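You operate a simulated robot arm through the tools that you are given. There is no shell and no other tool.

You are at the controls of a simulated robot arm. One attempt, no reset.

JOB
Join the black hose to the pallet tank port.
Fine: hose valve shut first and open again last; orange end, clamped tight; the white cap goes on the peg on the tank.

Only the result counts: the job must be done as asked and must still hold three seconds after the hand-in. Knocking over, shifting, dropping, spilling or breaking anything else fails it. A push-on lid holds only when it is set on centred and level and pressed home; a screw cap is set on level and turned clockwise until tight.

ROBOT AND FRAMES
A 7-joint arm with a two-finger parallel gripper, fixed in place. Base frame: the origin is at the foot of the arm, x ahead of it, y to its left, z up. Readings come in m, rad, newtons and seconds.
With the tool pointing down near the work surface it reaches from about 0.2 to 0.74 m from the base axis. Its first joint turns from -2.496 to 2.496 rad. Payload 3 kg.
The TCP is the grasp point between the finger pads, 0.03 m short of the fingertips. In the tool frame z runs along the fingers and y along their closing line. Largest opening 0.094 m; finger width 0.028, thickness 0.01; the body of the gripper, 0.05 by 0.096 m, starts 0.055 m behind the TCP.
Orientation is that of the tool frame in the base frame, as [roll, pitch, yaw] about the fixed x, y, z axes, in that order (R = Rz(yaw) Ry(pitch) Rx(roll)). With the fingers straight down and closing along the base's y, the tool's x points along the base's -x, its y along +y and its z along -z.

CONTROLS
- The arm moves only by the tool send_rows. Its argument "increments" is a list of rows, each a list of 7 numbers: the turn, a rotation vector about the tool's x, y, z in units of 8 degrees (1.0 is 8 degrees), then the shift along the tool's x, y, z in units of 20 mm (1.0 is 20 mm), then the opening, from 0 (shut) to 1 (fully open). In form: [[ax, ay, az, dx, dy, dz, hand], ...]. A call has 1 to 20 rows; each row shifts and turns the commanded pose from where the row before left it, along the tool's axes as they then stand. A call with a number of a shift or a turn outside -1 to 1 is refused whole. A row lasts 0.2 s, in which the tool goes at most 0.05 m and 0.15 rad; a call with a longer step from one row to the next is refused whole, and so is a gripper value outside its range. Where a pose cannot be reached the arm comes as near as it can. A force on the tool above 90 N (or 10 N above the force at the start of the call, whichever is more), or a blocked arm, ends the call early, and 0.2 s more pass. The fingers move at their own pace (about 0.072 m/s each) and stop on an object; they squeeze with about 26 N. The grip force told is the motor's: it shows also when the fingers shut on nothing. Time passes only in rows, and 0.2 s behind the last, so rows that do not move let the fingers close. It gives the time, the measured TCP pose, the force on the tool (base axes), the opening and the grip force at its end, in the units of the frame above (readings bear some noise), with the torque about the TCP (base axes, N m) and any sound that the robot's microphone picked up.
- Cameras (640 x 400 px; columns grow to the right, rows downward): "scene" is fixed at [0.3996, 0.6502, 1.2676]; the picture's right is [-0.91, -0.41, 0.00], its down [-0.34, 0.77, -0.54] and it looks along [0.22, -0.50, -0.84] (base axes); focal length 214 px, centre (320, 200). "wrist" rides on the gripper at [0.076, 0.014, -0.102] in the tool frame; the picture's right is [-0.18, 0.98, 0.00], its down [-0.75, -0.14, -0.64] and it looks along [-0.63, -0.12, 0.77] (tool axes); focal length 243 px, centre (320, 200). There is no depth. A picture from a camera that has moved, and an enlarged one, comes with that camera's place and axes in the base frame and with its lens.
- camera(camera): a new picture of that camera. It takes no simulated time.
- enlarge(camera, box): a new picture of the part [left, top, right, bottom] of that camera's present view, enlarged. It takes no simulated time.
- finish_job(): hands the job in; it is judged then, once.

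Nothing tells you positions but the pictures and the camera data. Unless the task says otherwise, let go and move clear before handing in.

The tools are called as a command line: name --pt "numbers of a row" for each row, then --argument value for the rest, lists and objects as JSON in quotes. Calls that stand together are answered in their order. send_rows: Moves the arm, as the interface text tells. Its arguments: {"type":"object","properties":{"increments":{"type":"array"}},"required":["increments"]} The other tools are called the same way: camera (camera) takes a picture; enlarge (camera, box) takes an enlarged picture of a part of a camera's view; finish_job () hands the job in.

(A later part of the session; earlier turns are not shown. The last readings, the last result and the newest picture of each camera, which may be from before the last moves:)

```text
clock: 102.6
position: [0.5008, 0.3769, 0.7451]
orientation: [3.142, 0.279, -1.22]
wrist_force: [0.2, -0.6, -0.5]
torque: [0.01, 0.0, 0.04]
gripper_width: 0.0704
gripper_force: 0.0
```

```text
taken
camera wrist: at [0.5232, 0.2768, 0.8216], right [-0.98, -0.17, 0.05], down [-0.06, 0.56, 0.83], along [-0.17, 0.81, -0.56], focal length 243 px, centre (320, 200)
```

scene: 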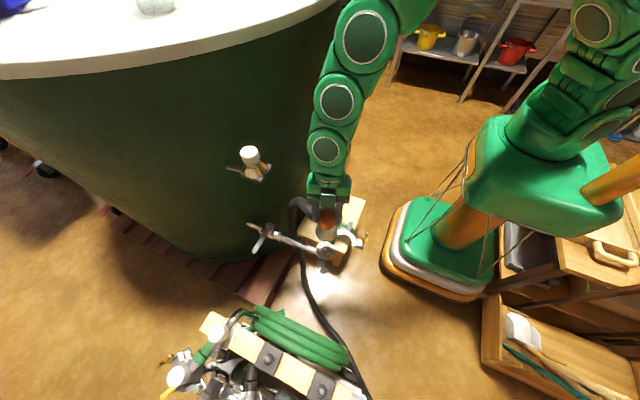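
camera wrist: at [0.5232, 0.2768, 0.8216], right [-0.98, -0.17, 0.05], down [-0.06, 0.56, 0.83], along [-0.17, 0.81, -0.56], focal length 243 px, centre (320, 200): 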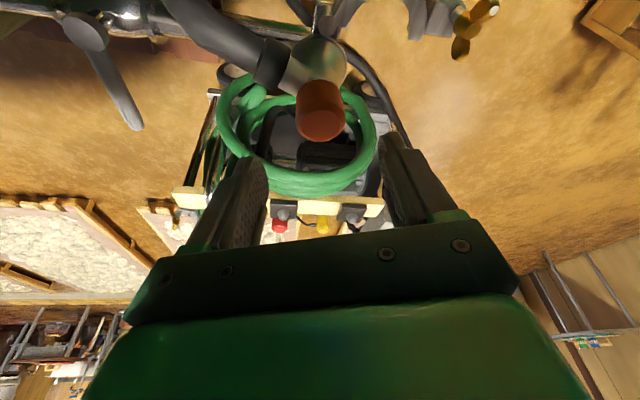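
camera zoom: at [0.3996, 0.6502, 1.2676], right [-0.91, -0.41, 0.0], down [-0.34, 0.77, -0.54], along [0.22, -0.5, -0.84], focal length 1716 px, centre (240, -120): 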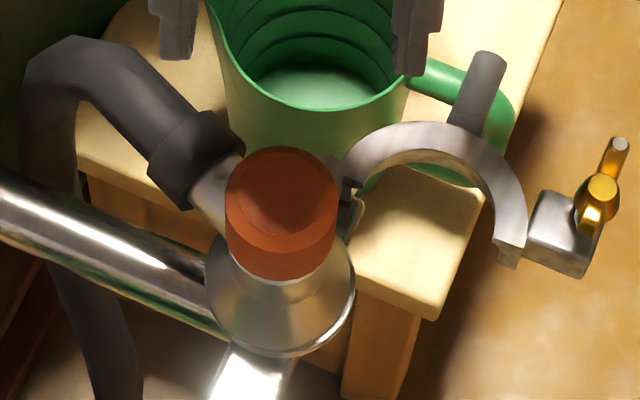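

The orange end stands upright on the port. Next I'll shut the fingers, set the tool vertical facing +x, and stand beside the open jaw's stub on its +x side.

send_rows --pt "0 1 0 0 0 -0.3 0.4" --pt "0 1 0 0 0 -0.3 0" --pt "0 0 1 0 0 0 0" --pt "0 0 1 0 0 0 0" --pt "0 0 1 0 0 0 0" --pt "0 0 1 0 0 0 0" --pt "0 0 1 0 0 0 0" --pt "0 0 1 0 0 0 0" --pt "0 0 1 0 0 0 0" --pt "0 0 1 0 0 0 0" --pt "0 0 1 0 0 0 0" --pt "0 0 1 0 0 0 0" --pt "0 0 1 0 0 0 0" --pt "0 0 1 0 0 0 0" --pt "0 0 1 0 0 0 0" --pt "0 0 0.75 0 0 0 0"

camera --camera "wrist"

```text
clock: 106.0
position: [0.5031, 0.3735, 0.7566]
orientation: [3.138, 0.002, 3.141]
wrist_force: [0.7, -0.9, -0.7]
torque: [0.0, 0.01, -0.01]
gripper_width: 0.0
gripper_force: 26.0
```

```text
taken
camera wrist: at [0.4269, 0.39, 0.8578], right [0.19, 0.98, 0.0], down [0.75, -0.14, 0.64], along [0.63, -0.12, -0.77], focal length 243 px, centre (320, 200)
```

wrist: 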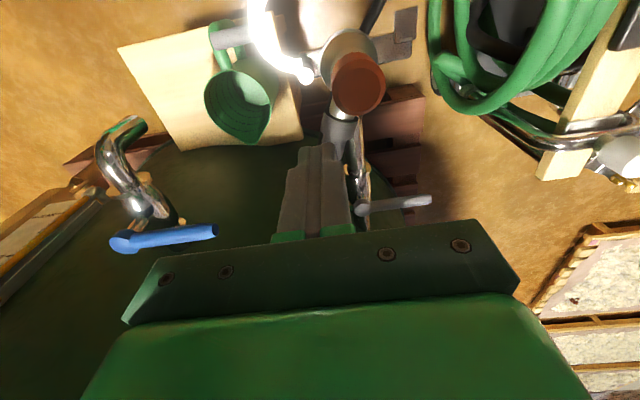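

I'll move beside the stub and lower the shut fingers to its height.

send_rows --pt "0 0 0 0.33 -0.835 0 0" --pt "0 0 0 0.33 -0.835 0 0" --pt "0 0 0 0.33 -0.835 0 0" --pt "0 0 0 0.33 -0.835 0 0" --pt "0 0 0 0.33 -0.835 0 0" --pt "0 0 0 0 0 0.98 0" --pt "0 0 0 0 0 0.98 0" --pt "0 0 0 0 0 0.98 0" --pt "0 0 0 0 0 0.98 0" --pt "0 0 0 0 0 0.98 0"

enlarge --camera "scene" --box '[290, 200, 386, 260]'

camera --camera "wrist"

```text
clock: 108.2
position: [0.4692, 0.2913, 0.6589]
orientation: [3.139, 0.001, -3.141]
wrist_force: [-0.4, -0.2, -0.1]
torque: [0.03, 0.0, -0.02]
gripper_width: 0.0
gripper_force: 26.1
```

```text
6.67 times, centred on (338, 230) of scene
camera zoom: at [0.3996, 0.6502, 1.2676], right [-0.91, -0.41, 0.0], down [-0.34, 0.77, -0.54], along [0.22, -0.5, -0.84], focal length 1430 px, centre (200, 0)
```

zoom: 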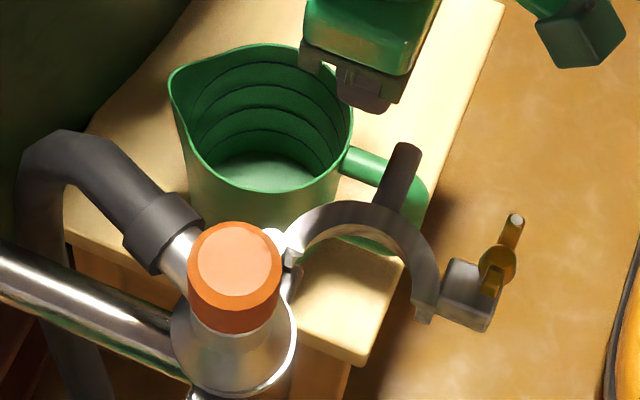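

```text
taken
camera wrist: at [0.3929, 0.3057, 0.7601], right [0.18, 0.98, 0.0], down [0.75, -0.14, 0.64], along [0.63, -0.12, -0.77], focal length 243 px, centre (320, 200)
```

wrist: 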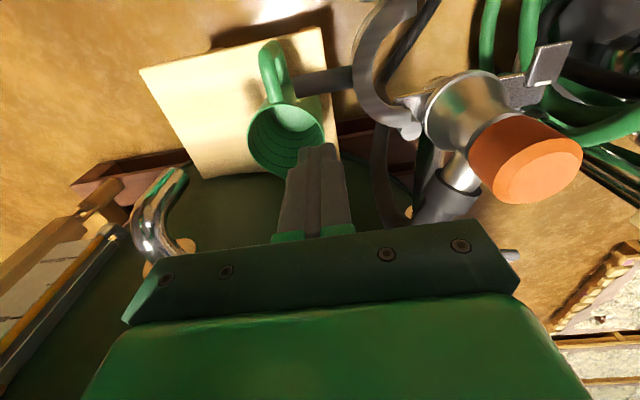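

The jug rim is low, near z 0.43, so it is out of the way. I'll lower the rest and start swinging the jaw shut.

send_rows --pt "0 0 0 0 0 0.98 0" --pt "0 0 0 0 0 0.98 0" --pt "0 0 0 0 0 0.98 0" --pt "0 0 0 0 0 0.98 0" --pt "0 0 0 0.36 0.185 0 0" --pt "0 0 0 0.735 0.41 0 0" --pt "0 0 0 0.665 0.595 0 0" --pt "0 0 0 0.535 0.77 0 0"

enlarge --camera "scene" --box '[290, 200, 386, 260]'

camera --camera "wrist"

```text
clock: 110.0
position: [0.4232, 0.3308, 0.5814]
orientation: [3.14, 0.002, 3.141]
wrist_force: [1.4, -1.1, -0.3]
torque: [-0.03, -0.03, 0.0]
gripper_width: 0.0
gripper_force: 25.8
```

```text
6.67 times, centred on (338, 230) of scene
camera zoom: at [0.3996, 0.6502, 1.2676], right [-0.91, -0.41, 0.0], down [-0.34, 0.77, -0.54], along [0.22, -0.5, -0.84], focal length 1430 px, centre (200, 0)
```

zoom: 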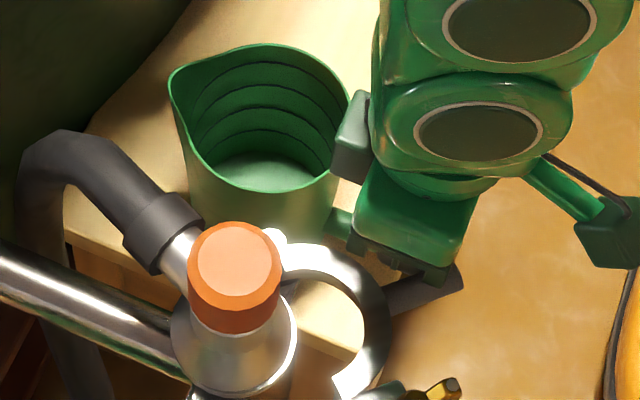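

```text
taken
camera wrist: at [0.3475, 0.3452, 0.6822], right [0.18, 0.98, 0.0], down [0.75, -0.14, 0.64], along [0.63, -0.12, -0.77], focal length 243 px, centre (320, 200)
```

wrist: 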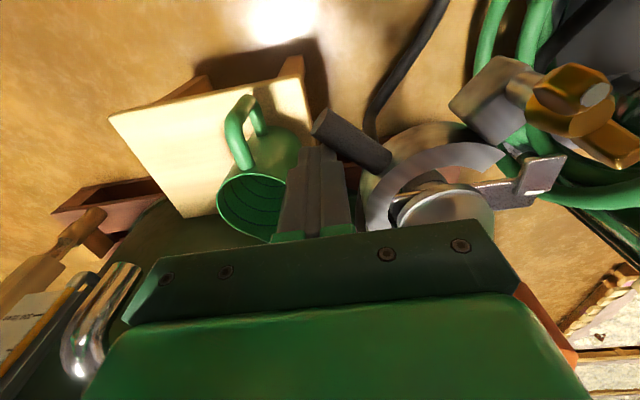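

The jaw is half shut and swinging freely. I'll continue to the closed position, slowing at the end.

send_rows --pt "0 0 0 0.17 0.47 0 0" --pt "0 0 0 0.17 0.47 0 0" --pt "0 0 0 0.045 0.52 0 0" --pt "0 0 0 0.045 0.52 0 0" --pt "0 0 0 -0.11 0.5 0 0" --pt "0 0 0 -0.11 0.4 0 0"

enlarge --camera "scene" --box '[290, 215, 370, 265]'

camera --camera "wrist"

```text
clock: 111.4
position: [0.4197, 0.3884, 0.5805]
orientation: [3.14, 0.002, 3.141]
wrist_force: [0.5, -0.6, 0.0]
torque: [0.05, 0.0, -0.02]
gripper_width: 0.0
gripper_force: 25.8
```

```text
8.00 times, centred on (330, 240) of scene
camera zoom: at [0.3996, 0.6502, 1.2676], right [-0.91, -0.41, 0.0], down [-0.34, 0.77, -0.54], along [0.22, -0.5, -0.84], focal length 1716 px, centre (240, -120)
```

zoom: 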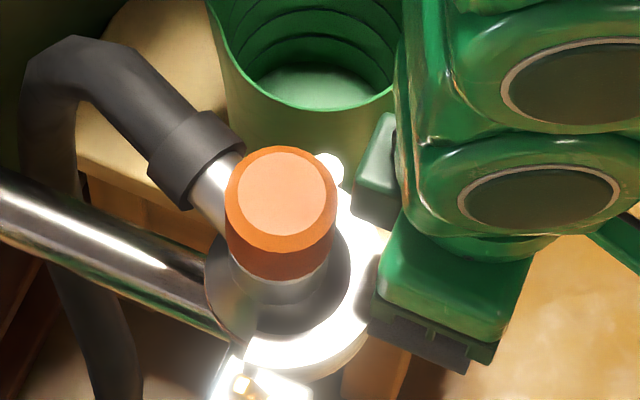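

```text
taken
camera wrist: at [0.3437, 0.403, 0.6824], right [0.18, 0.98, 0.0], down [0.75, -0.14, 0.64], along [0.63, -0.12, -0.77], focal length 243 px, centre (320, 200)
```

wrist: 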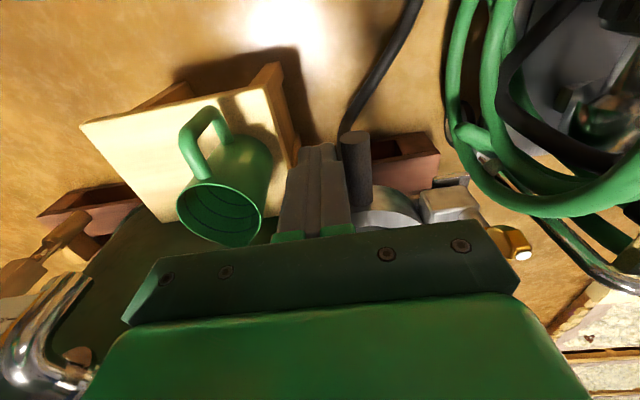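

The jaw now rings the joint. I'll push the last few millimetres until it seats.

send_rows --pt "0 0 0 -0.03 0.2 0 0" --pt "0 0 0 -0.03 0.2 0 0"

enlarge --camera "scene" --box '[290, 225, 370, 275]'

```text
clock: 112.0
position: [0.4201, 0.3938, 0.58]
orientation: [-3.139, -0.003, 3.141]
wrist_force: [3.1, -58.4, 42.8]
torque: [-0.59, -0.08, -0.05]
gripper_width: 0.0
gripper_force: 26.3
```

```text
8.00 times, centred on (330, 250) of scene
camera zoom: at [0.3996, 0.6502, 1.2676], right [-0.91, -0.41, 0.0], down [-0.34, 0.77, -0.54], along [0.22, -0.5, -0.84], focal length 1716 px, centre (240, -200)
```

zoom: 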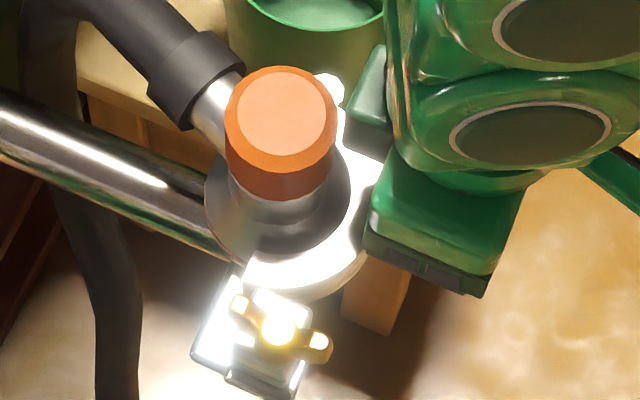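

The jaw met its stop at 58 N, with the nut back at its original spot. I'll back off gently and rise, then go to the wing nut.

send_rows --pt "0 0 0 0 -0.35 0 0" --pt "0 0 0 0 0 -1 0" --pt "0 0 0 0 0 -1 0" --pt "0 0 0 0 0 -1 0" --pt "0 0 0 0 0 -1 0" --pt "0 0 0 0 0 -1 0" --pt "0 0 0 0 0 -1 0.2" --pt "0 0 0 0 0 -1 0.5"

enlarge --camera "scene" --box '[308, 250, 348, 275]'

camera --camera "wrist"

```text
clock: 113.8
position: [0.4222, 0.3884, 0.7205]
orientation: [3.139, 0.003, -3.141]
wrist_force: [0.1, -0.4, 0.4]
torque: [-0.02, 0.01, -0.02]
gripper_width: 0.047
gripper_force: 0.1
```

```text
16.00 times, centred on (328, 262) of scene
camera zoom: at [0.3996, 0.6502, 1.2676], right [-0.91, -0.41, 0.0], down [-0.34, 0.77, -0.54], along [0.22, -0.5, -0.84], focal length 3432 px, centre (192, -800)
```

zoom: 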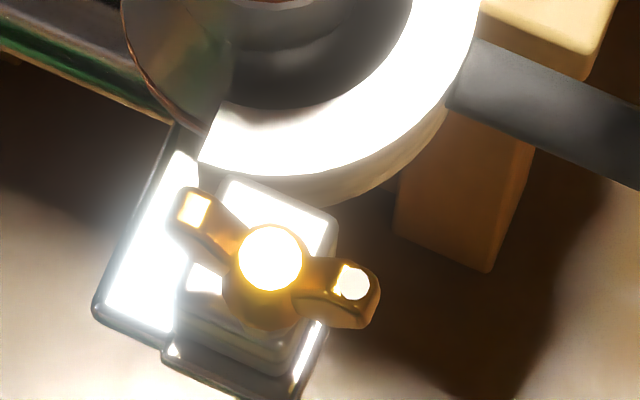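

```text
taken
camera wrist: at [0.3461, 0.4024, 0.8216], right [0.18, 0.98, 0.0], down [0.75, -0.14, 0.64], along [0.63, -0.12, -0.77], focal length 243 px, centre (320, 200)
```

wrist: 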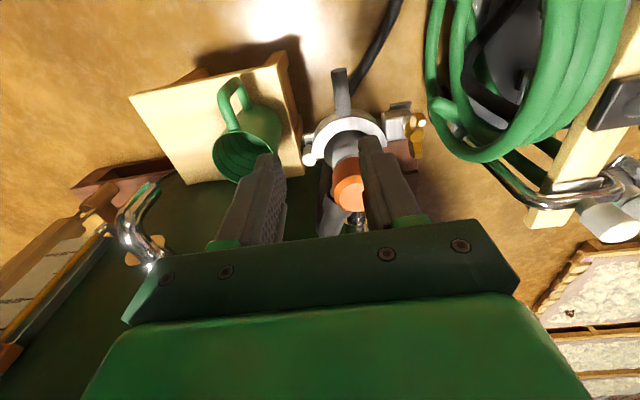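

The jaw stays shut. The wings now lie along x with the nut at its loose end, so tightening means about 180° clockwise. I'll go above the nut and pre-turn the wrist so I have the full clockwise travel.

send_rows --pt "0 0 0 -0.408 0.858 0 0.5" --pt "0 0 0 -0.408 0.858 0 0.5" --pt "0 0 0 -0.408 0.858 0 0.5" --pt "0 0 0 -0.408 0.858 0 0.5" --pt "0 0 0 -0.408 0.858 0 0.5" --pt "0 0 -1 0 0 0 0.5" --pt "0 0 -1 0 0 0 0.5" --pt "0 0 -1 0 0 0 0.5" --pt "0 0 -1 0 0 0 0.5" --pt "0 0 -1 0 0 0 0.5" --pt "0 0 -1 0 0 0 0.5" --pt "0 0 -1 0 0 0 0.5" --pt "0 0 -1 0 0 0 0.5" --pt "0 0 -1 0 0 0 0.5" --pt "0 0 -1 0 0 0 0.5" --pt "0 0 -1 0 0 0 0.5" --pt "0 0 -1 0 0 0 0.5"

send_rows --pt "0 0 -1 0 0 0 0.5" --pt "0 0 -1 0 0 0 0.5" --pt "0 0 -1 0 0 0 0.5" --pt "0 0 -1 0 0 0 0.5" --pt "0 0 -1 0 0 0 0.5" --pt "0 0 -1 0 0 0 0.5" --pt "0 0 -1 0 0 0 0.5" --pt "0 0 -1 0 0 0 0.5" --pt "0 0 -1 0 0 0 0.5" --pt "0 0 -1 0 0 0 0.5" --pt "0 0 -0.5 0 0 0 0.5"

camera --camera "wrist"

```text
clock: 117.4
position: [0.462, 0.4752, 0.7205]
orientation: [-3.142, 0.003, -1.464]
wrist_force: [-0.2, -0.1, -0.2]
torque: [0.0, 0.0, 0.02]
gripper_width: 0.0469
gripper_force: 0.1
```

```text
clock: 119.8
position: [0.462, 0.4736, 0.7196]
orientation: [-3.141, -0.002, 0.001]
wrist_force: [-1.0, 0.3, -0.3]
torque: [0.03, 0.0, 0.01]
gripper_width: 0.0471
gripper_force: 0.1
```

```text
taken
camera wrist: at [0.5379, 0.461, 0.8222], right [-0.18, -0.98, 0.0], down [-0.76, 0.14, 0.64], along [-0.63, 0.12, -0.77], focal length 243 px, centre (320, 200)
```

wrist: 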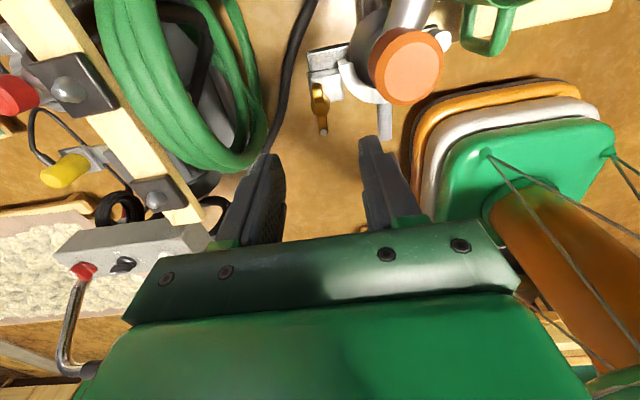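

Centred over the nut with the wings between the fingers' closing line. I'll lower and grip.

send_rows --pt "0 0 0 0.05 -0.03 0.98 0.5" --pt "0 0 0 0 0 0.98 0.5" --pt "0 0 0 0 0 0.98 0.5" --pt "0 0 0 0 0 0.98 0.5" --pt "0 0 0 0 0 0.98 0.5" --pt "0 0 0 0 0 0 0.2" --pt "0 0 0 0 0 0 0" --pt "0 0 0 0 0 0 0" --pt "0 0 0 0 0 0 0"

enlarge --camera "wrist" --box '[220, 80, 380, 200]'

```text
clock: 121.8
position: [0.4626, 0.4743, 0.6217]
orientation: [3.141, 0.0, 0.001]
wrist_force: [14.1, -60.4, 5.9]
torque: [-1.57, -0.28, 0.1]
gripper_width: 0.0183
gripper_force: 45.3
```

```text
3.33 times, centred on (300, 140) of wrist
camera zoom: at [0.5394, 0.4606, 0.7227], right [-0.18, -0.98, 0.0], down [-0.75, 0.14, 0.64], along [-0.63, 0.12, -0.77], focal length 809 px, centre (387, 400)
```

zoom: 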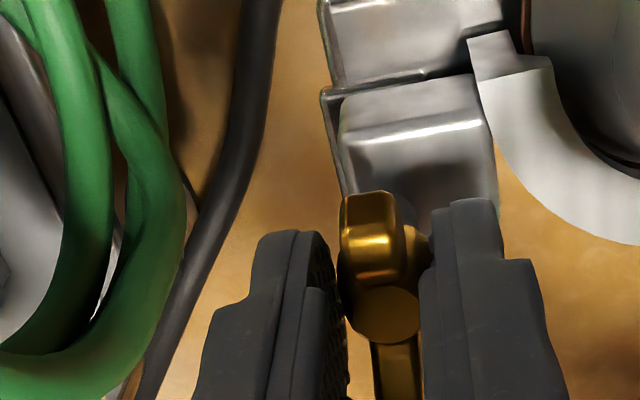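

Gripped at 18 mm, but there is a 60 N sideways load because the tool is slightly off centre. I'll ease towards -y to relieve it.

send_rows --pt "0 0 0 0 0.1 0 0" --pt "0 0 0 0 0 0 0"

```text
clock: 122.4
position: [0.4625, 0.4743, 0.6206]
orientation: [-3.142, 0.0, 0.0]
wrist_force: [11.1, -45.8, -27.0]
torque: [-1.0, -0.3, -0.02]
gripper_width: 0.0182
gripper_force: 44.3
```

send_rows --pt "0 0 0 0.03 0.2 0.03 0" --pt "0 0 0 0 0 0 0"

```text
clock: 123.0
position: [0.4626, 0.4737, 0.6231]
orientation: [-3.135, -0.005, 0.003]
wrist_force: [-15.4, 29.5, -28.8]
torque: [0.62, 0.41, 0.05]
gripper_width: 0.0185
gripper_force: 45.3
```

send_rows --pt "0 0 0 -0.02 -0.08 0.05 0" --pt "0 0 0 0 0 0 0"

```text
clock: 123.6
position: [0.4645, 0.474, 0.6231]
orientation: [-3.135, -0.007, 0.0]
wrist_force: [-7.6, 35.6, 12.5]
torque: [1.05, 0.1, -0.03]
gripper_width: 0.0175
gripper_force: 45.1
```

The side loads are modest. I'll begin turning clockwise.

send_rows --pt "0 0 1 0 -0.05 0 0" --pt "0 0 1 0 0 0 0" --pt "0 0 1 0 0 0 0" --pt "0 0 1 0 0 0 0" --pt "0 0 1 0 0 0 0" --pt "0 0 1 0 0 0 0"

enlarge --camera "wrist" --box '[220, 80, 380, 200]'

```text
clock: 125.0
position: [0.4633, 0.4722, 0.6227]
orientation: [-3.138, 0.001, -0.839]
wrist_force: [2.5, 10.0, 45.4]
torque: [-0.4, -0.84, 0.04]
gripper_width: 0.0178
gripper_force: 44.9
```

```text
3.33 times, centred on (300, 140) of wrist
camera zoom: at [0.5037, 0.4061, 0.7228], right [-0.85, -0.52, 0.0], down [-0.4, 0.65, 0.64], along [-0.33, 0.55, -0.77], focal length 809 px, centre (387, 400)
```

zoom: 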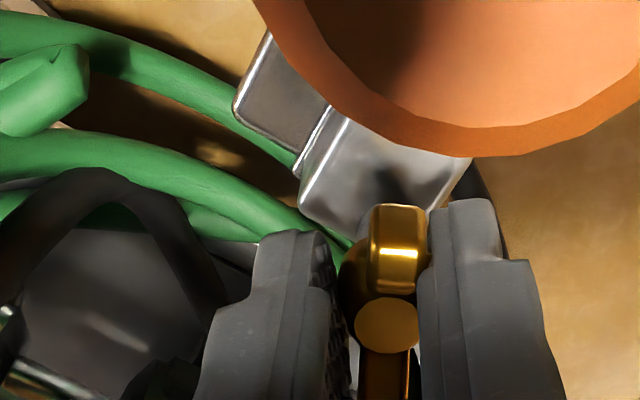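

The nut turns with the fingers. I'll relieve the upward load slightly and keep going.

send_rows --pt "0 0 1 0 0 -0.05 0" --pt "0 0 1 0 0 0 0" --pt "0 0 1 0 0 0 0" --pt "0 0 1 0 0 0 0" --pt "0 0 1 0 0 0 0" --pt "0 0 1 0 0 0 0" --pt "0 0 1 0 0 0 0"

enlarge --camera "wrist" --box '[220, 80, 380, 200]'

```text
clock: 126.6
position: [0.4626, 0.4722, 0.6224]
orientation: [-3.14, 0.0, -1.816]
wrist_force: [-7.6, -5.2, -2.2]
torque: [-0.38, -0.06, 0.01]
gripper_width: 0.0176
gripper_force: 45.4
```

```text
3.33 times, centred on (300, 140) of wrist
camera zoom: at [0.4302, 0.402, 0.7229], right [-0.91, 0.42, 0.0], down [0.32, 0.7, 0.64], along [0.27, 0.58, -0.77], focal length 809 px, centre (387, 400)
```

zoom: 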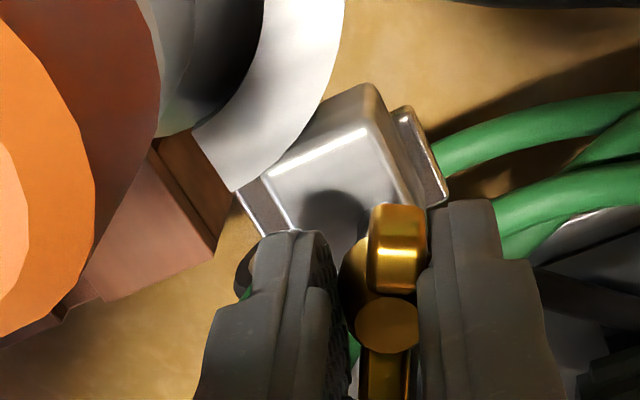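

About 104° done with low torque. I'll continue towards the tight end.

send_rows --pt "0 0 1 0 0 0 0" --pt "0 0 1 0 0 0 0" --pt "0 0 1 0 0 0 0" --pt "0 0 1 0 0 0 0" --pt "0 0 1 0 0 0 0" --pt "0 0 1 0 0 0 0" --pt "0 0 1 0 0 0 0"

enlarge --camera "wrist" --box '[220, 80, 380, 200]'

```text
clock: 128.2
position: [0.4624, 0.4738, 0.6221]
orientation: [3.14, 0.006, -2.794]
wrist_force: [-34.4, 25.2, -14.8]
torque: [0.32, 0.67, 0.05]
gripper_width: 0.0177
gripper_force: 45.0
```

```text
3.33 times, centred on (300, 140) of wrist
camera zoom: at [0.3867, 0.4616, 0.7231], right [-0.16, 0.99, 0.0], down [0.75, 0.12, 0.65], along [0.64, 0.11, -0.76], focal length 809 px, centre (387, 400)
```

zoom: 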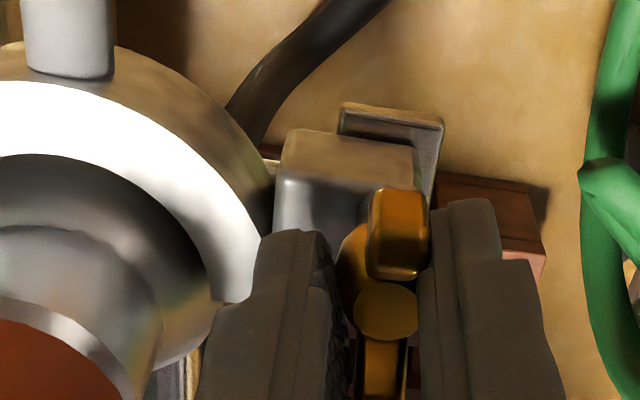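

160° done. I'll continue in small steps and watch for the torque to build.

send_rows --pt "0 0 1 0 0 0 0" --pt "0 0 1 0 0 0 0" --pt "0 0 1 0 0 0 0"

enlarge --camera "wrist" --box '[220, 80, 380, 200]'

```text
clock: 129.0
position: [0.4647, 0.473, 0.6239]
orientation: [3.137, 0.005, 3.07]
wrist_force: [-6.2, 33.8, -1.4]
torque: [0.82, -0.21, 0.15]
gripper_width: 0.0182
gripper_force: 45.0
```

```text
3.33 times, centred on (300, 140) of wrist
camera zoom: at [0.3891, 0.4934, 0.7242], right [0.25, 0.97, 0.01], down [0.74, -0.2, 0.65], along [0.63, -0.16, -0.76], focal length 809 px, centre (387, 400)
```

zoom: 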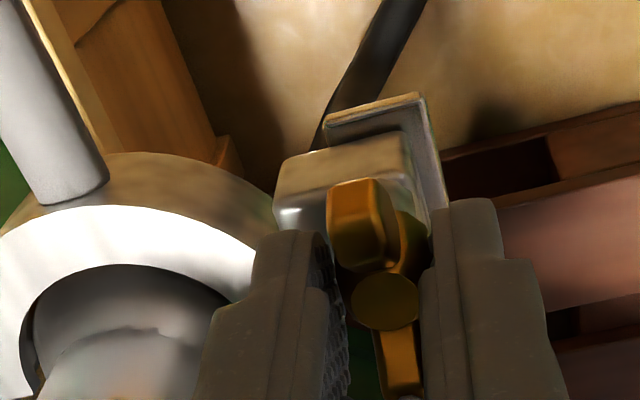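

The nut has stopped and the pads are now bearing on its wings. I'll press on a little further to make it tight.

send_rows --pt "0 0 1 0 0 0 0" --pt "0 0 0.5 0 0 0 0"

enlarge --camera "wrist" --box '[220, 80, 380, 200]'

```text
clock: 129.6
position: [0.4635, 0.4738, 0.6227]
orientation: [3.137, 0.002, 2.862]
wrist_force: [-0.8, 34.0, 16.2]
torque: [0.4, -0.29, 0.67]
gripper_width: 0.0175
gripper_force: 44.3
```

```text
3.33 times, centred on (300, 140) of wrist
camera zoom: at [0.3944, 0.5083, 0.7241], right [0.45, 0.89, 0.01], down [0.68, -0.35, 0.64], along [0.58, -0.28, -0.77], focal length 809 px, centre (387, 400)
```

zoom: 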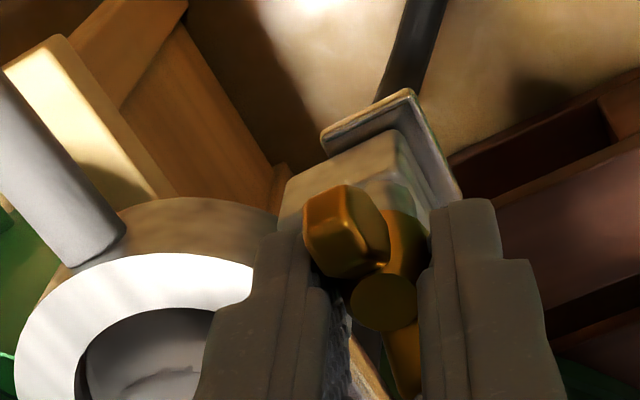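

Torque is building (0.7 N m) while the nut holds still. I'll push a bit more to be sure it is tight.

send_rows --pt "0 0 1 0 0 0 0" --pt "0 0 0.5 0 0 0 0"

enlarge --camera "wrist" --box '[220, 80, 380, 200]'

```text
clock: 130.2
position: [0.462, 0.473, 0.6225]
orientation: [3.137, 0.001, 2.655]
wrist_force: [-7.1, 49.1, 13.4]
torque: [0.63, -0.73, 2.14]
gripper_width: 0.0235
gripper_force: 44.8
```

```text
3.33 times, centred on (300, 140) of wrist
camera zoom: at [0.402, 0.5224, 0.7242], right [0.62, 0.78, 0.0], down [0.6, -0.48, 0.64], along [0.5, -0.4, -0.77], focal length 809 px, centre (387, 400)
```

zoom: 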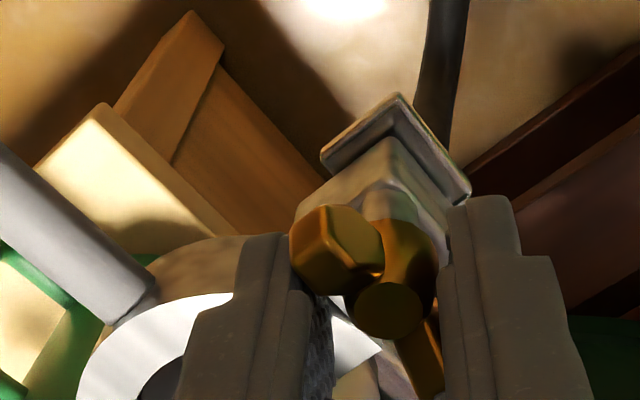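

The torque reached 2.1 N m and the wings forced the pads apart, so the nut is tight. I'll ease back, release and rise to compare with the starting state.

send_rows --pt "0 0 -1 0 0 0 0" --pt "0 0 -1 0 0 0 0" --pt "0 0 -1 0 0 0 0" --pt "0 0 0 0 0 0 0.5" --pt "0 0 0 0 0 0 0.5" --pt "0 0 0 0 0 -1 0.5" --pt "0 0 0 0 0 -1 0.5" --pt "0 0 0 0 0 -1 0.5" --pt "0 0 0 0 0 -1 0.5" --pt "0 0 0 0 0 -1 0.5" --pt "0 0 0 0 0 -1 0.5"

camera --camera "wrist"

enlarge --camera "wrist" --box '[200, 40, 340, 180]'

```text
clock: 132.6
position: [0.4637, 0.473, 0.7426]
orientation: [3.138, 0.006, 3.072]
wrist_force: [-0.3, 0.0, -0.6]
torque: [0.0, 0.0, -0.01]
gripper_width: 0.047
gripper_force: 0.0
```

```text
taken
camera wrist: at [0.3883, 0.4922, 0.8438], right [0.25, 0.97, 0.0], down [0.74, -0.19, 0.64], along [0.62, -0.16, -0.77], focal length 243 px, centre (320, 200)
```

wrist: 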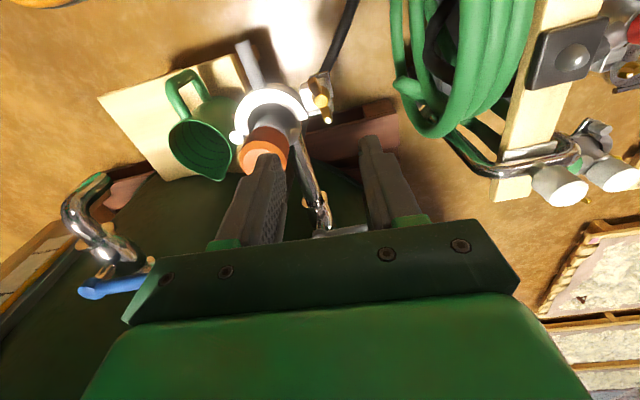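

```text
2.86 times, centred on (270, 110) of wrist
camera zoom: at [0.3883, 0.4922, 0.8438], right [0.25, 0.97, 0.0], down [0.74, -0.19, 0.64], along [0.62, -0.16, -0.77], focal length 693 px, centre (463, 457)
```

zoom: 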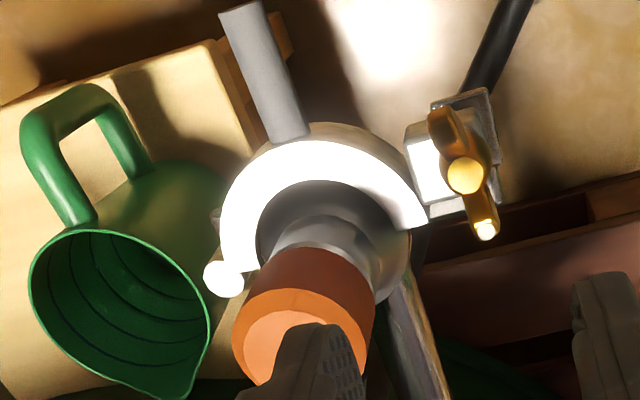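

The clamp ring is shut with the wings back near their starting angle. Last comes opening the valve: I'll shut the fingers, tilt the tool forward and stand behind the lever, aiming to hook it from its tank side.

send_rows --pt "0 0 -0.5 0 0 -0.5 0" --pt "0 -1 0 0 0 0 0" --pt "0 -1 0 0 0 0 0" --pt "0 -1 0 0 0 0 0" --pt "0 -1 0 0 0 0 0" --pt "0 -0.3 0 0 0 0 0"

camera --camera "scene"

camera --camera "wrist"

```text
clock: 134.0
position: [0.4626, 0.4719, 0.7519]
orientation: [3.139, 0.605, 3.14]
wrist_force: [0.5, 0.1, 0.1]
torque: [-0.02, -0.01, 0.0]
gripper_width: 0.0001
gripper_force: 26.0
```

```text
taken
```

scene: 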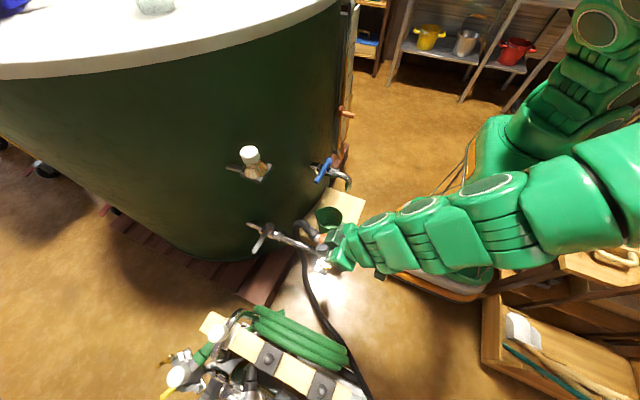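

```text
taken
camera wrist: at [0.3422, 0.487, 0.7919], right [0.15, 0.98, 0.11], down [0.26, -0.14, 0.96], along [0.95, -0.12, -0.27], focal length 243 px, centre (320, 200)
```

wrist: 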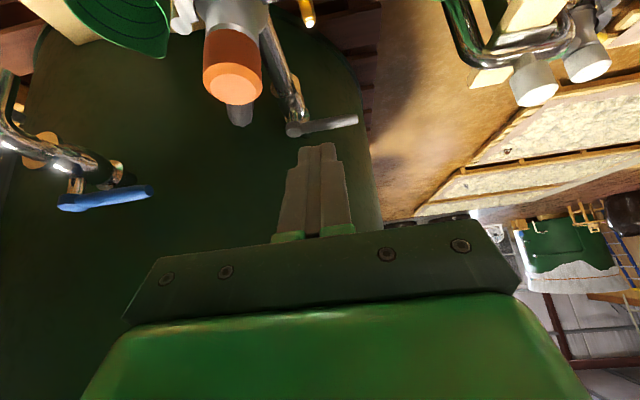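

I'll move to the standby point in line with the tank side of the lever.

send_rows --pt "0 0 0 -0.734 0.082 0.613 0" --pt "0 0 0 -0.734 0.082 0.613 0" --pt "0 0 0 -0.734 0.082 0.613 0" --pt "0 0 0 -0.734 0.082 0.613 0" --pt "0 0 0 -0.734 0.082 0.613 0" --pt "0 0 0 -0.734 0.082 0.613 0" --pt "0 0 0 -0.734 0.082 0.613 0" --pt "0 0 0 -0.734 0.082 0.613 0"

camera --camera "wrist"

enlarge --camera "scene" --box '[225, 170, 385, 290]'

```text
clock: 135.8
position: [0.6172, 0.4846, 0.7379]
orientation: [3.139, 0.6, 3.141]
wrist_force: [-0.3, -0.6, 0.5]
torque: [-0.02, -0.01, -0.01]
gripper_width: 0.0
gripper_force: 25.8
```

```text
taken
camera wrist: at [0.4967, 0.4993, 0.7775], right [0.15, 0.98, 0.11], down [0.26, -0.14, 0.96], along [0.95, -0.12, -0.27], focal length 243 px, centre (320, 200)
```

wrist: 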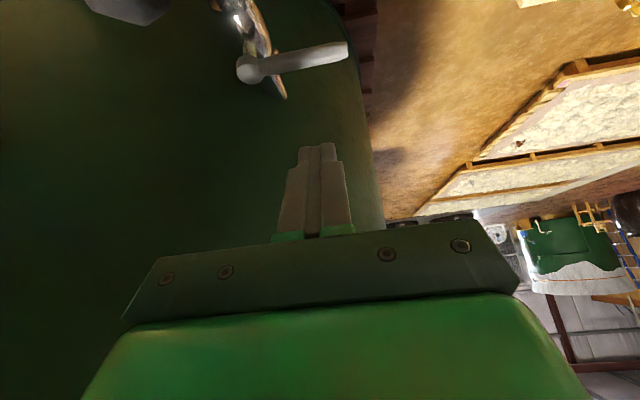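

```text
3.33 times, centred on (305, 230) of scene
camera zoom: at [0.3996, 0.6502, 1.2676], right [-0.91, -0.41, 0.0], down [-0.34, 0.77, -0.54], along [0.22, -0.5, -0.84], focal length 715 px, centre (370, 100)
```

zoom: 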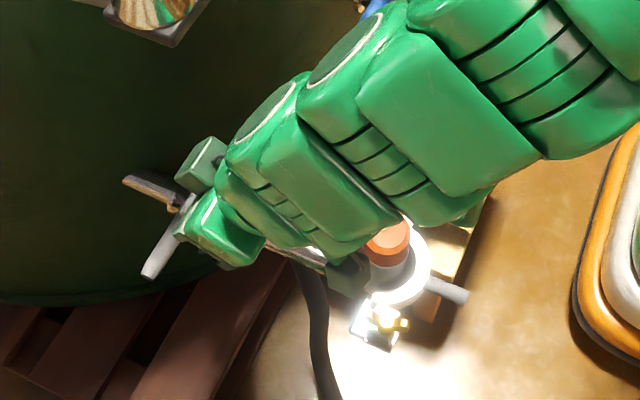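

The tank wall recedes beyond the lever, leaving room for the fingers. I'll advance along the tool axis over the lever, pausing to check before the end.

send_rows --pt "0 0 0 0 0 0.99 0" --pt "0 0 0 0 0 0.99 0" --pt "0 0 0 0 0 0.99 0" --pt "0 0 0 0 0 0.99 0" --pt "0 0 0 0 0 0.99 0" --pt "0 0 0 0 0 0.99 0" --pt "0 0 0 0 0 0.99 0"

camera --camera "wrist"

enlarge --camera "scene" --box '[225, 190, 321, 250]'

```text
clock: 137.4
position: [0.6957, 0.4852, 0.6233]
orientation: [3.139, 0.602, -3.141]
wrist_force: [0.3, -0.1, -0.2]
torque: [0.0, 0.05, 0.0]
gripper_width: 0.0
gripper_force: 25.9
```

```text
taken
camera wrist: at [0.5736, 0.5003, 0.663], right [0.15, 0.98, 0.11], down [0.26, -0.14, 0.96], along [0.95, -0.12, -0.27], focal length 243 px, centre (320, 200)
```

wrist: 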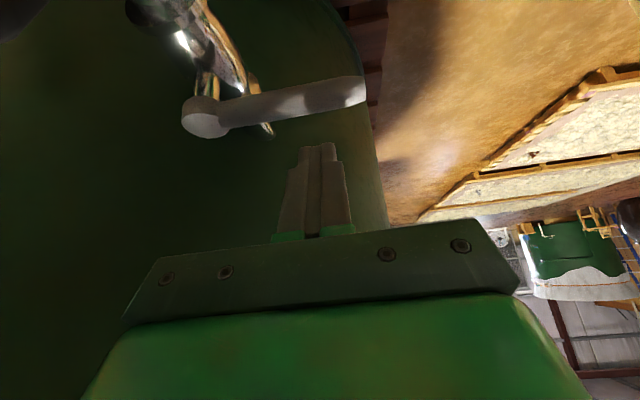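

```text
6.67 times, centred on (273, 220) of scene
camera zoom: at [0.3996, 0.6502, 1.2676], right [-0.91, -0.41, 0.0], down [-0.34, 0.77, -0.54], along [0.22, -0.5, -0.84], focal length 1430 px, centre (633, 67)
```

zoom: 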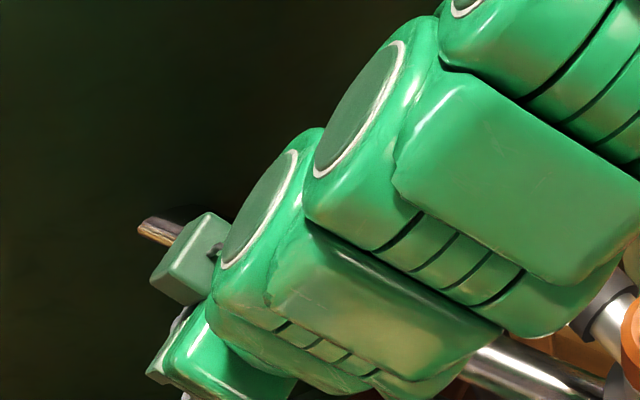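

The geometry shows the lever will pass about 7 mm under the fingers, as intended. I'll advance the remaining 50 mm.

send_rows --pt "0 0 0 0 0 0.85 0" --pt "0 0 0 0 0 0.85 0" --pt "0 0 0 0 0 0.8 0"

camera --camera "wrist"

```text
clock: 138.2
position: [0.7208, 0.4854, 0.5816]
orientation: [3.139, 0.602, 3.14]
wrist_force: [0.9, -0.1, -0.4]
torque: [0.0, -0.02, 0.0]
gripper_width: 0.0
gripper_force: 26.2
```

```text
taken
camera wrist: at [0.6012, 0.4998, 0.6219], right [0.15, 0.98, 0.11], down [0.26, -0.14, 0.96], along [0.95, -0.12, -0.27], focal length 243 px, centre (320, 200)
```

wrist: 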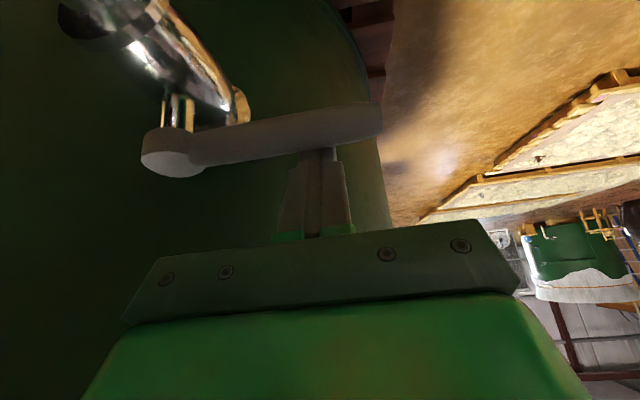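

The lever is now between the camera and the fingers, so the fingers are on its tank side. I'll pull it back along its arc towards the open position, reducing the tilt as I go.

send_rows --pt "0 0 0 0.49 0.11 -0.336 0" --pt "0 0 0 0.49 0.11 -0.336 0" --pt "0 0.716 0 0 0 0 0" --pt "0 0 0 0.768 -0.04 -0.42 0" --pt "0 0.716 0 0 0 0 0" --pt "0 0 0 0.755 -0.435 -0.32 0"

camera --camera "wrist"

```text
clock: 139.6
position: [0.6625, 0.4821, 0.583]
orientation: [3.14, 0.402, 3.141]
wrist_force: [-0.1, 2.6, 1.6]
torque: [0.04, -0.01, -0.02]
gripper_width: 0.0004
gripper_force: 25.8
```

```text
taken
camera wrist: at [0.5536, 0.4967, 0.6455], right [0.17, 0.98, 0.08], down [0.44, -0.14, 0.89], along [0.88, -0.12, -0.46], focal length 243 px, centre (320, 200)
```

wrist: 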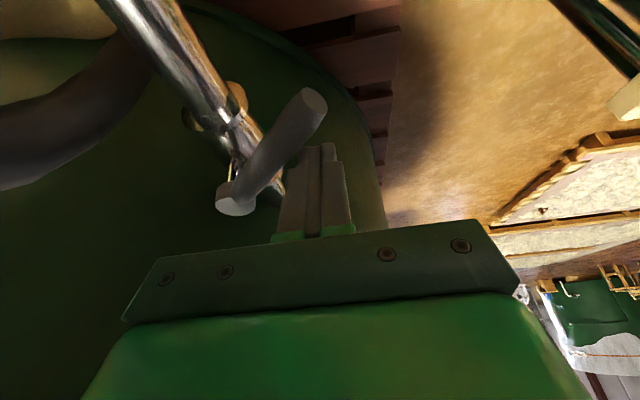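

The lever follows well and is about half way. I'll continue to the in-line position.

send_rows --pt "0 0.716 0 0 0 0 0" --pt "0 0 0 0.597 -0.75 -0.185 0" --pt "0 0.716 0 0 0 0 0" --pt "0 0 0 0.43 -0.9 -0.087 0" --pt "0 0 0 0.145 -0.51 -0.03 0" --pt "0 0 0 0.145 -0.45 -0.03 0"

camera --camera "wrist"

enlarge --camera "scene" --box '[235, 190, 363, 270]'

```text
clock: 141.0
position: [0.6365, 0.4294, 0.5812]
orientation: [3.137, 0.202, -3.141]
wrist_force: [5.6, 6.4, -4.2]
torque: [0.21, -0.09, 0.05]
gripper_width: 0.0001
gripper_force: 26.5
```

```text
taken
camera wrist: at [0.5417, 0.4441, 0.6657], right [0.18, 0.98, 0.04], down [0.61, -0.14, 0.78], along [0.77, -0.12, -0.62], focal length 243 px, centre (320, 200)
```

wrist: 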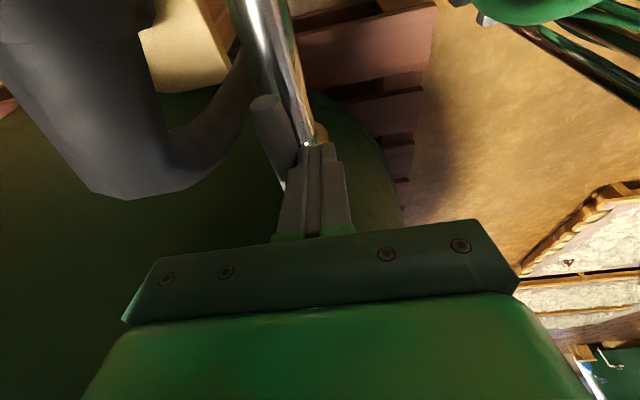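

```text
5.00 times, centred on (299, 230) of scene
camera zoom: at [0.3996, 0.6502, 1.2676], right [-0.91, -0.41, 0.0], down [-0.34, 0.77, -0.54], along [0.22, -0.5, -0.84], focal length 1072 px, centre (425, 50)
```

zoom: 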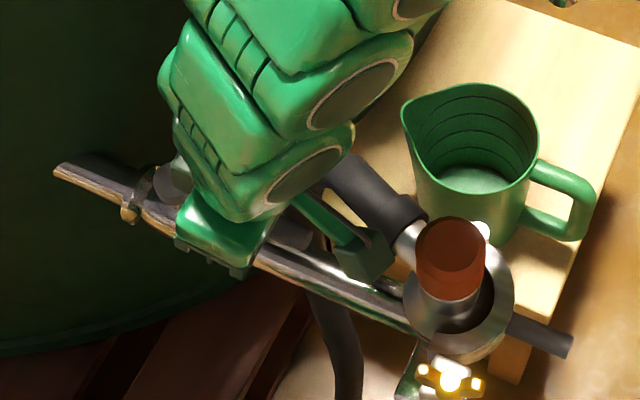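

Nearly in line. I'll push the last few millimetres to the open stop.

send_rows --pt "0 0 0 0.03 -0.15 0 0" --pt "0 0 0 0 -0.12 0 0"

```text
clock: 141.6
position: [0.6361, 0.4281, 0.5828]
orientation: [3.131, 0.205, -3.139]
wrist_force: [33.4, 72.3, -38.3]
torque: [2.36, -0.81, 0.52]
gripper_width: 0.0001
gripper_force: 25.9
```

The lever hit its open stop, in line with the pipe. I'll back off sideways, rise and withdraw clear of the cap and peg.

send_rows --pt "0 0 0 0 0.5 0 0" --pt "0 0 0 0 0.5 0 0" --pt "0 0 0 0 0 -1 0" --pt "0 0 0 0 0 -1 0" --pt "0 0 0 0 0 -1 0" --pt "0 0 0 0.625 0 -0.94 0" --pt "0 0 0 0.625 0 -0.94 0" --pt "0 0 0 0.625 0 -0.94 0" --pt "0 0 0 0.625 0 -0.94 0" --pt "0 0 0 0.625 0 -0.94 0" --pt "0 0 0 0.625 0 -0.94 0" --pt "0 0 0 0.625 0 -0.94 0" --pt "0 0 0 0.625 0 -0.94 0"

camera --camera "scene"

camera --camera "wrist"

```text
clock: 144.4
position: [0.4963, 0.4418, 0.7673]
orientation: [3.14, 0.201, -3.141]
wrist_force: [0.5, -0.2, 0.0]
torque: [0.01, -0.01, -0.03]
gripper_width: 0.0001
gripper_force: 26.0
```

```text
taken
```

scene: 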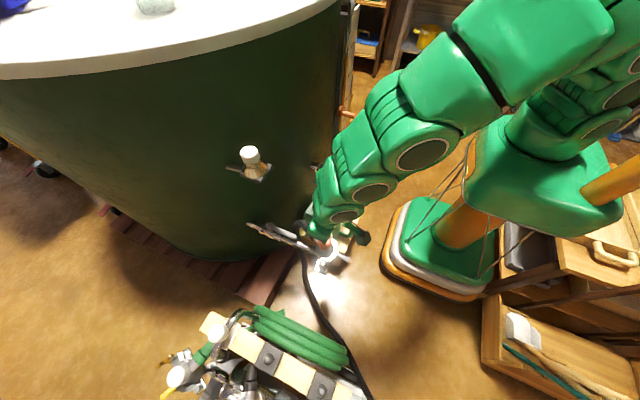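

```text
taken
camera wrist: at [0.4015, 0.457, 0.8515], right [0.18, 0.98, 0.04], down [0.61, -0.14, 0.78], along [0.77, -0.12, -0.62], focal length 243 px, centre (320, 200)
```

wrist: 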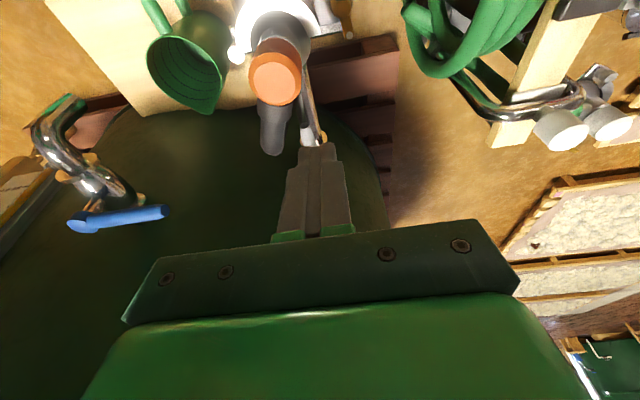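

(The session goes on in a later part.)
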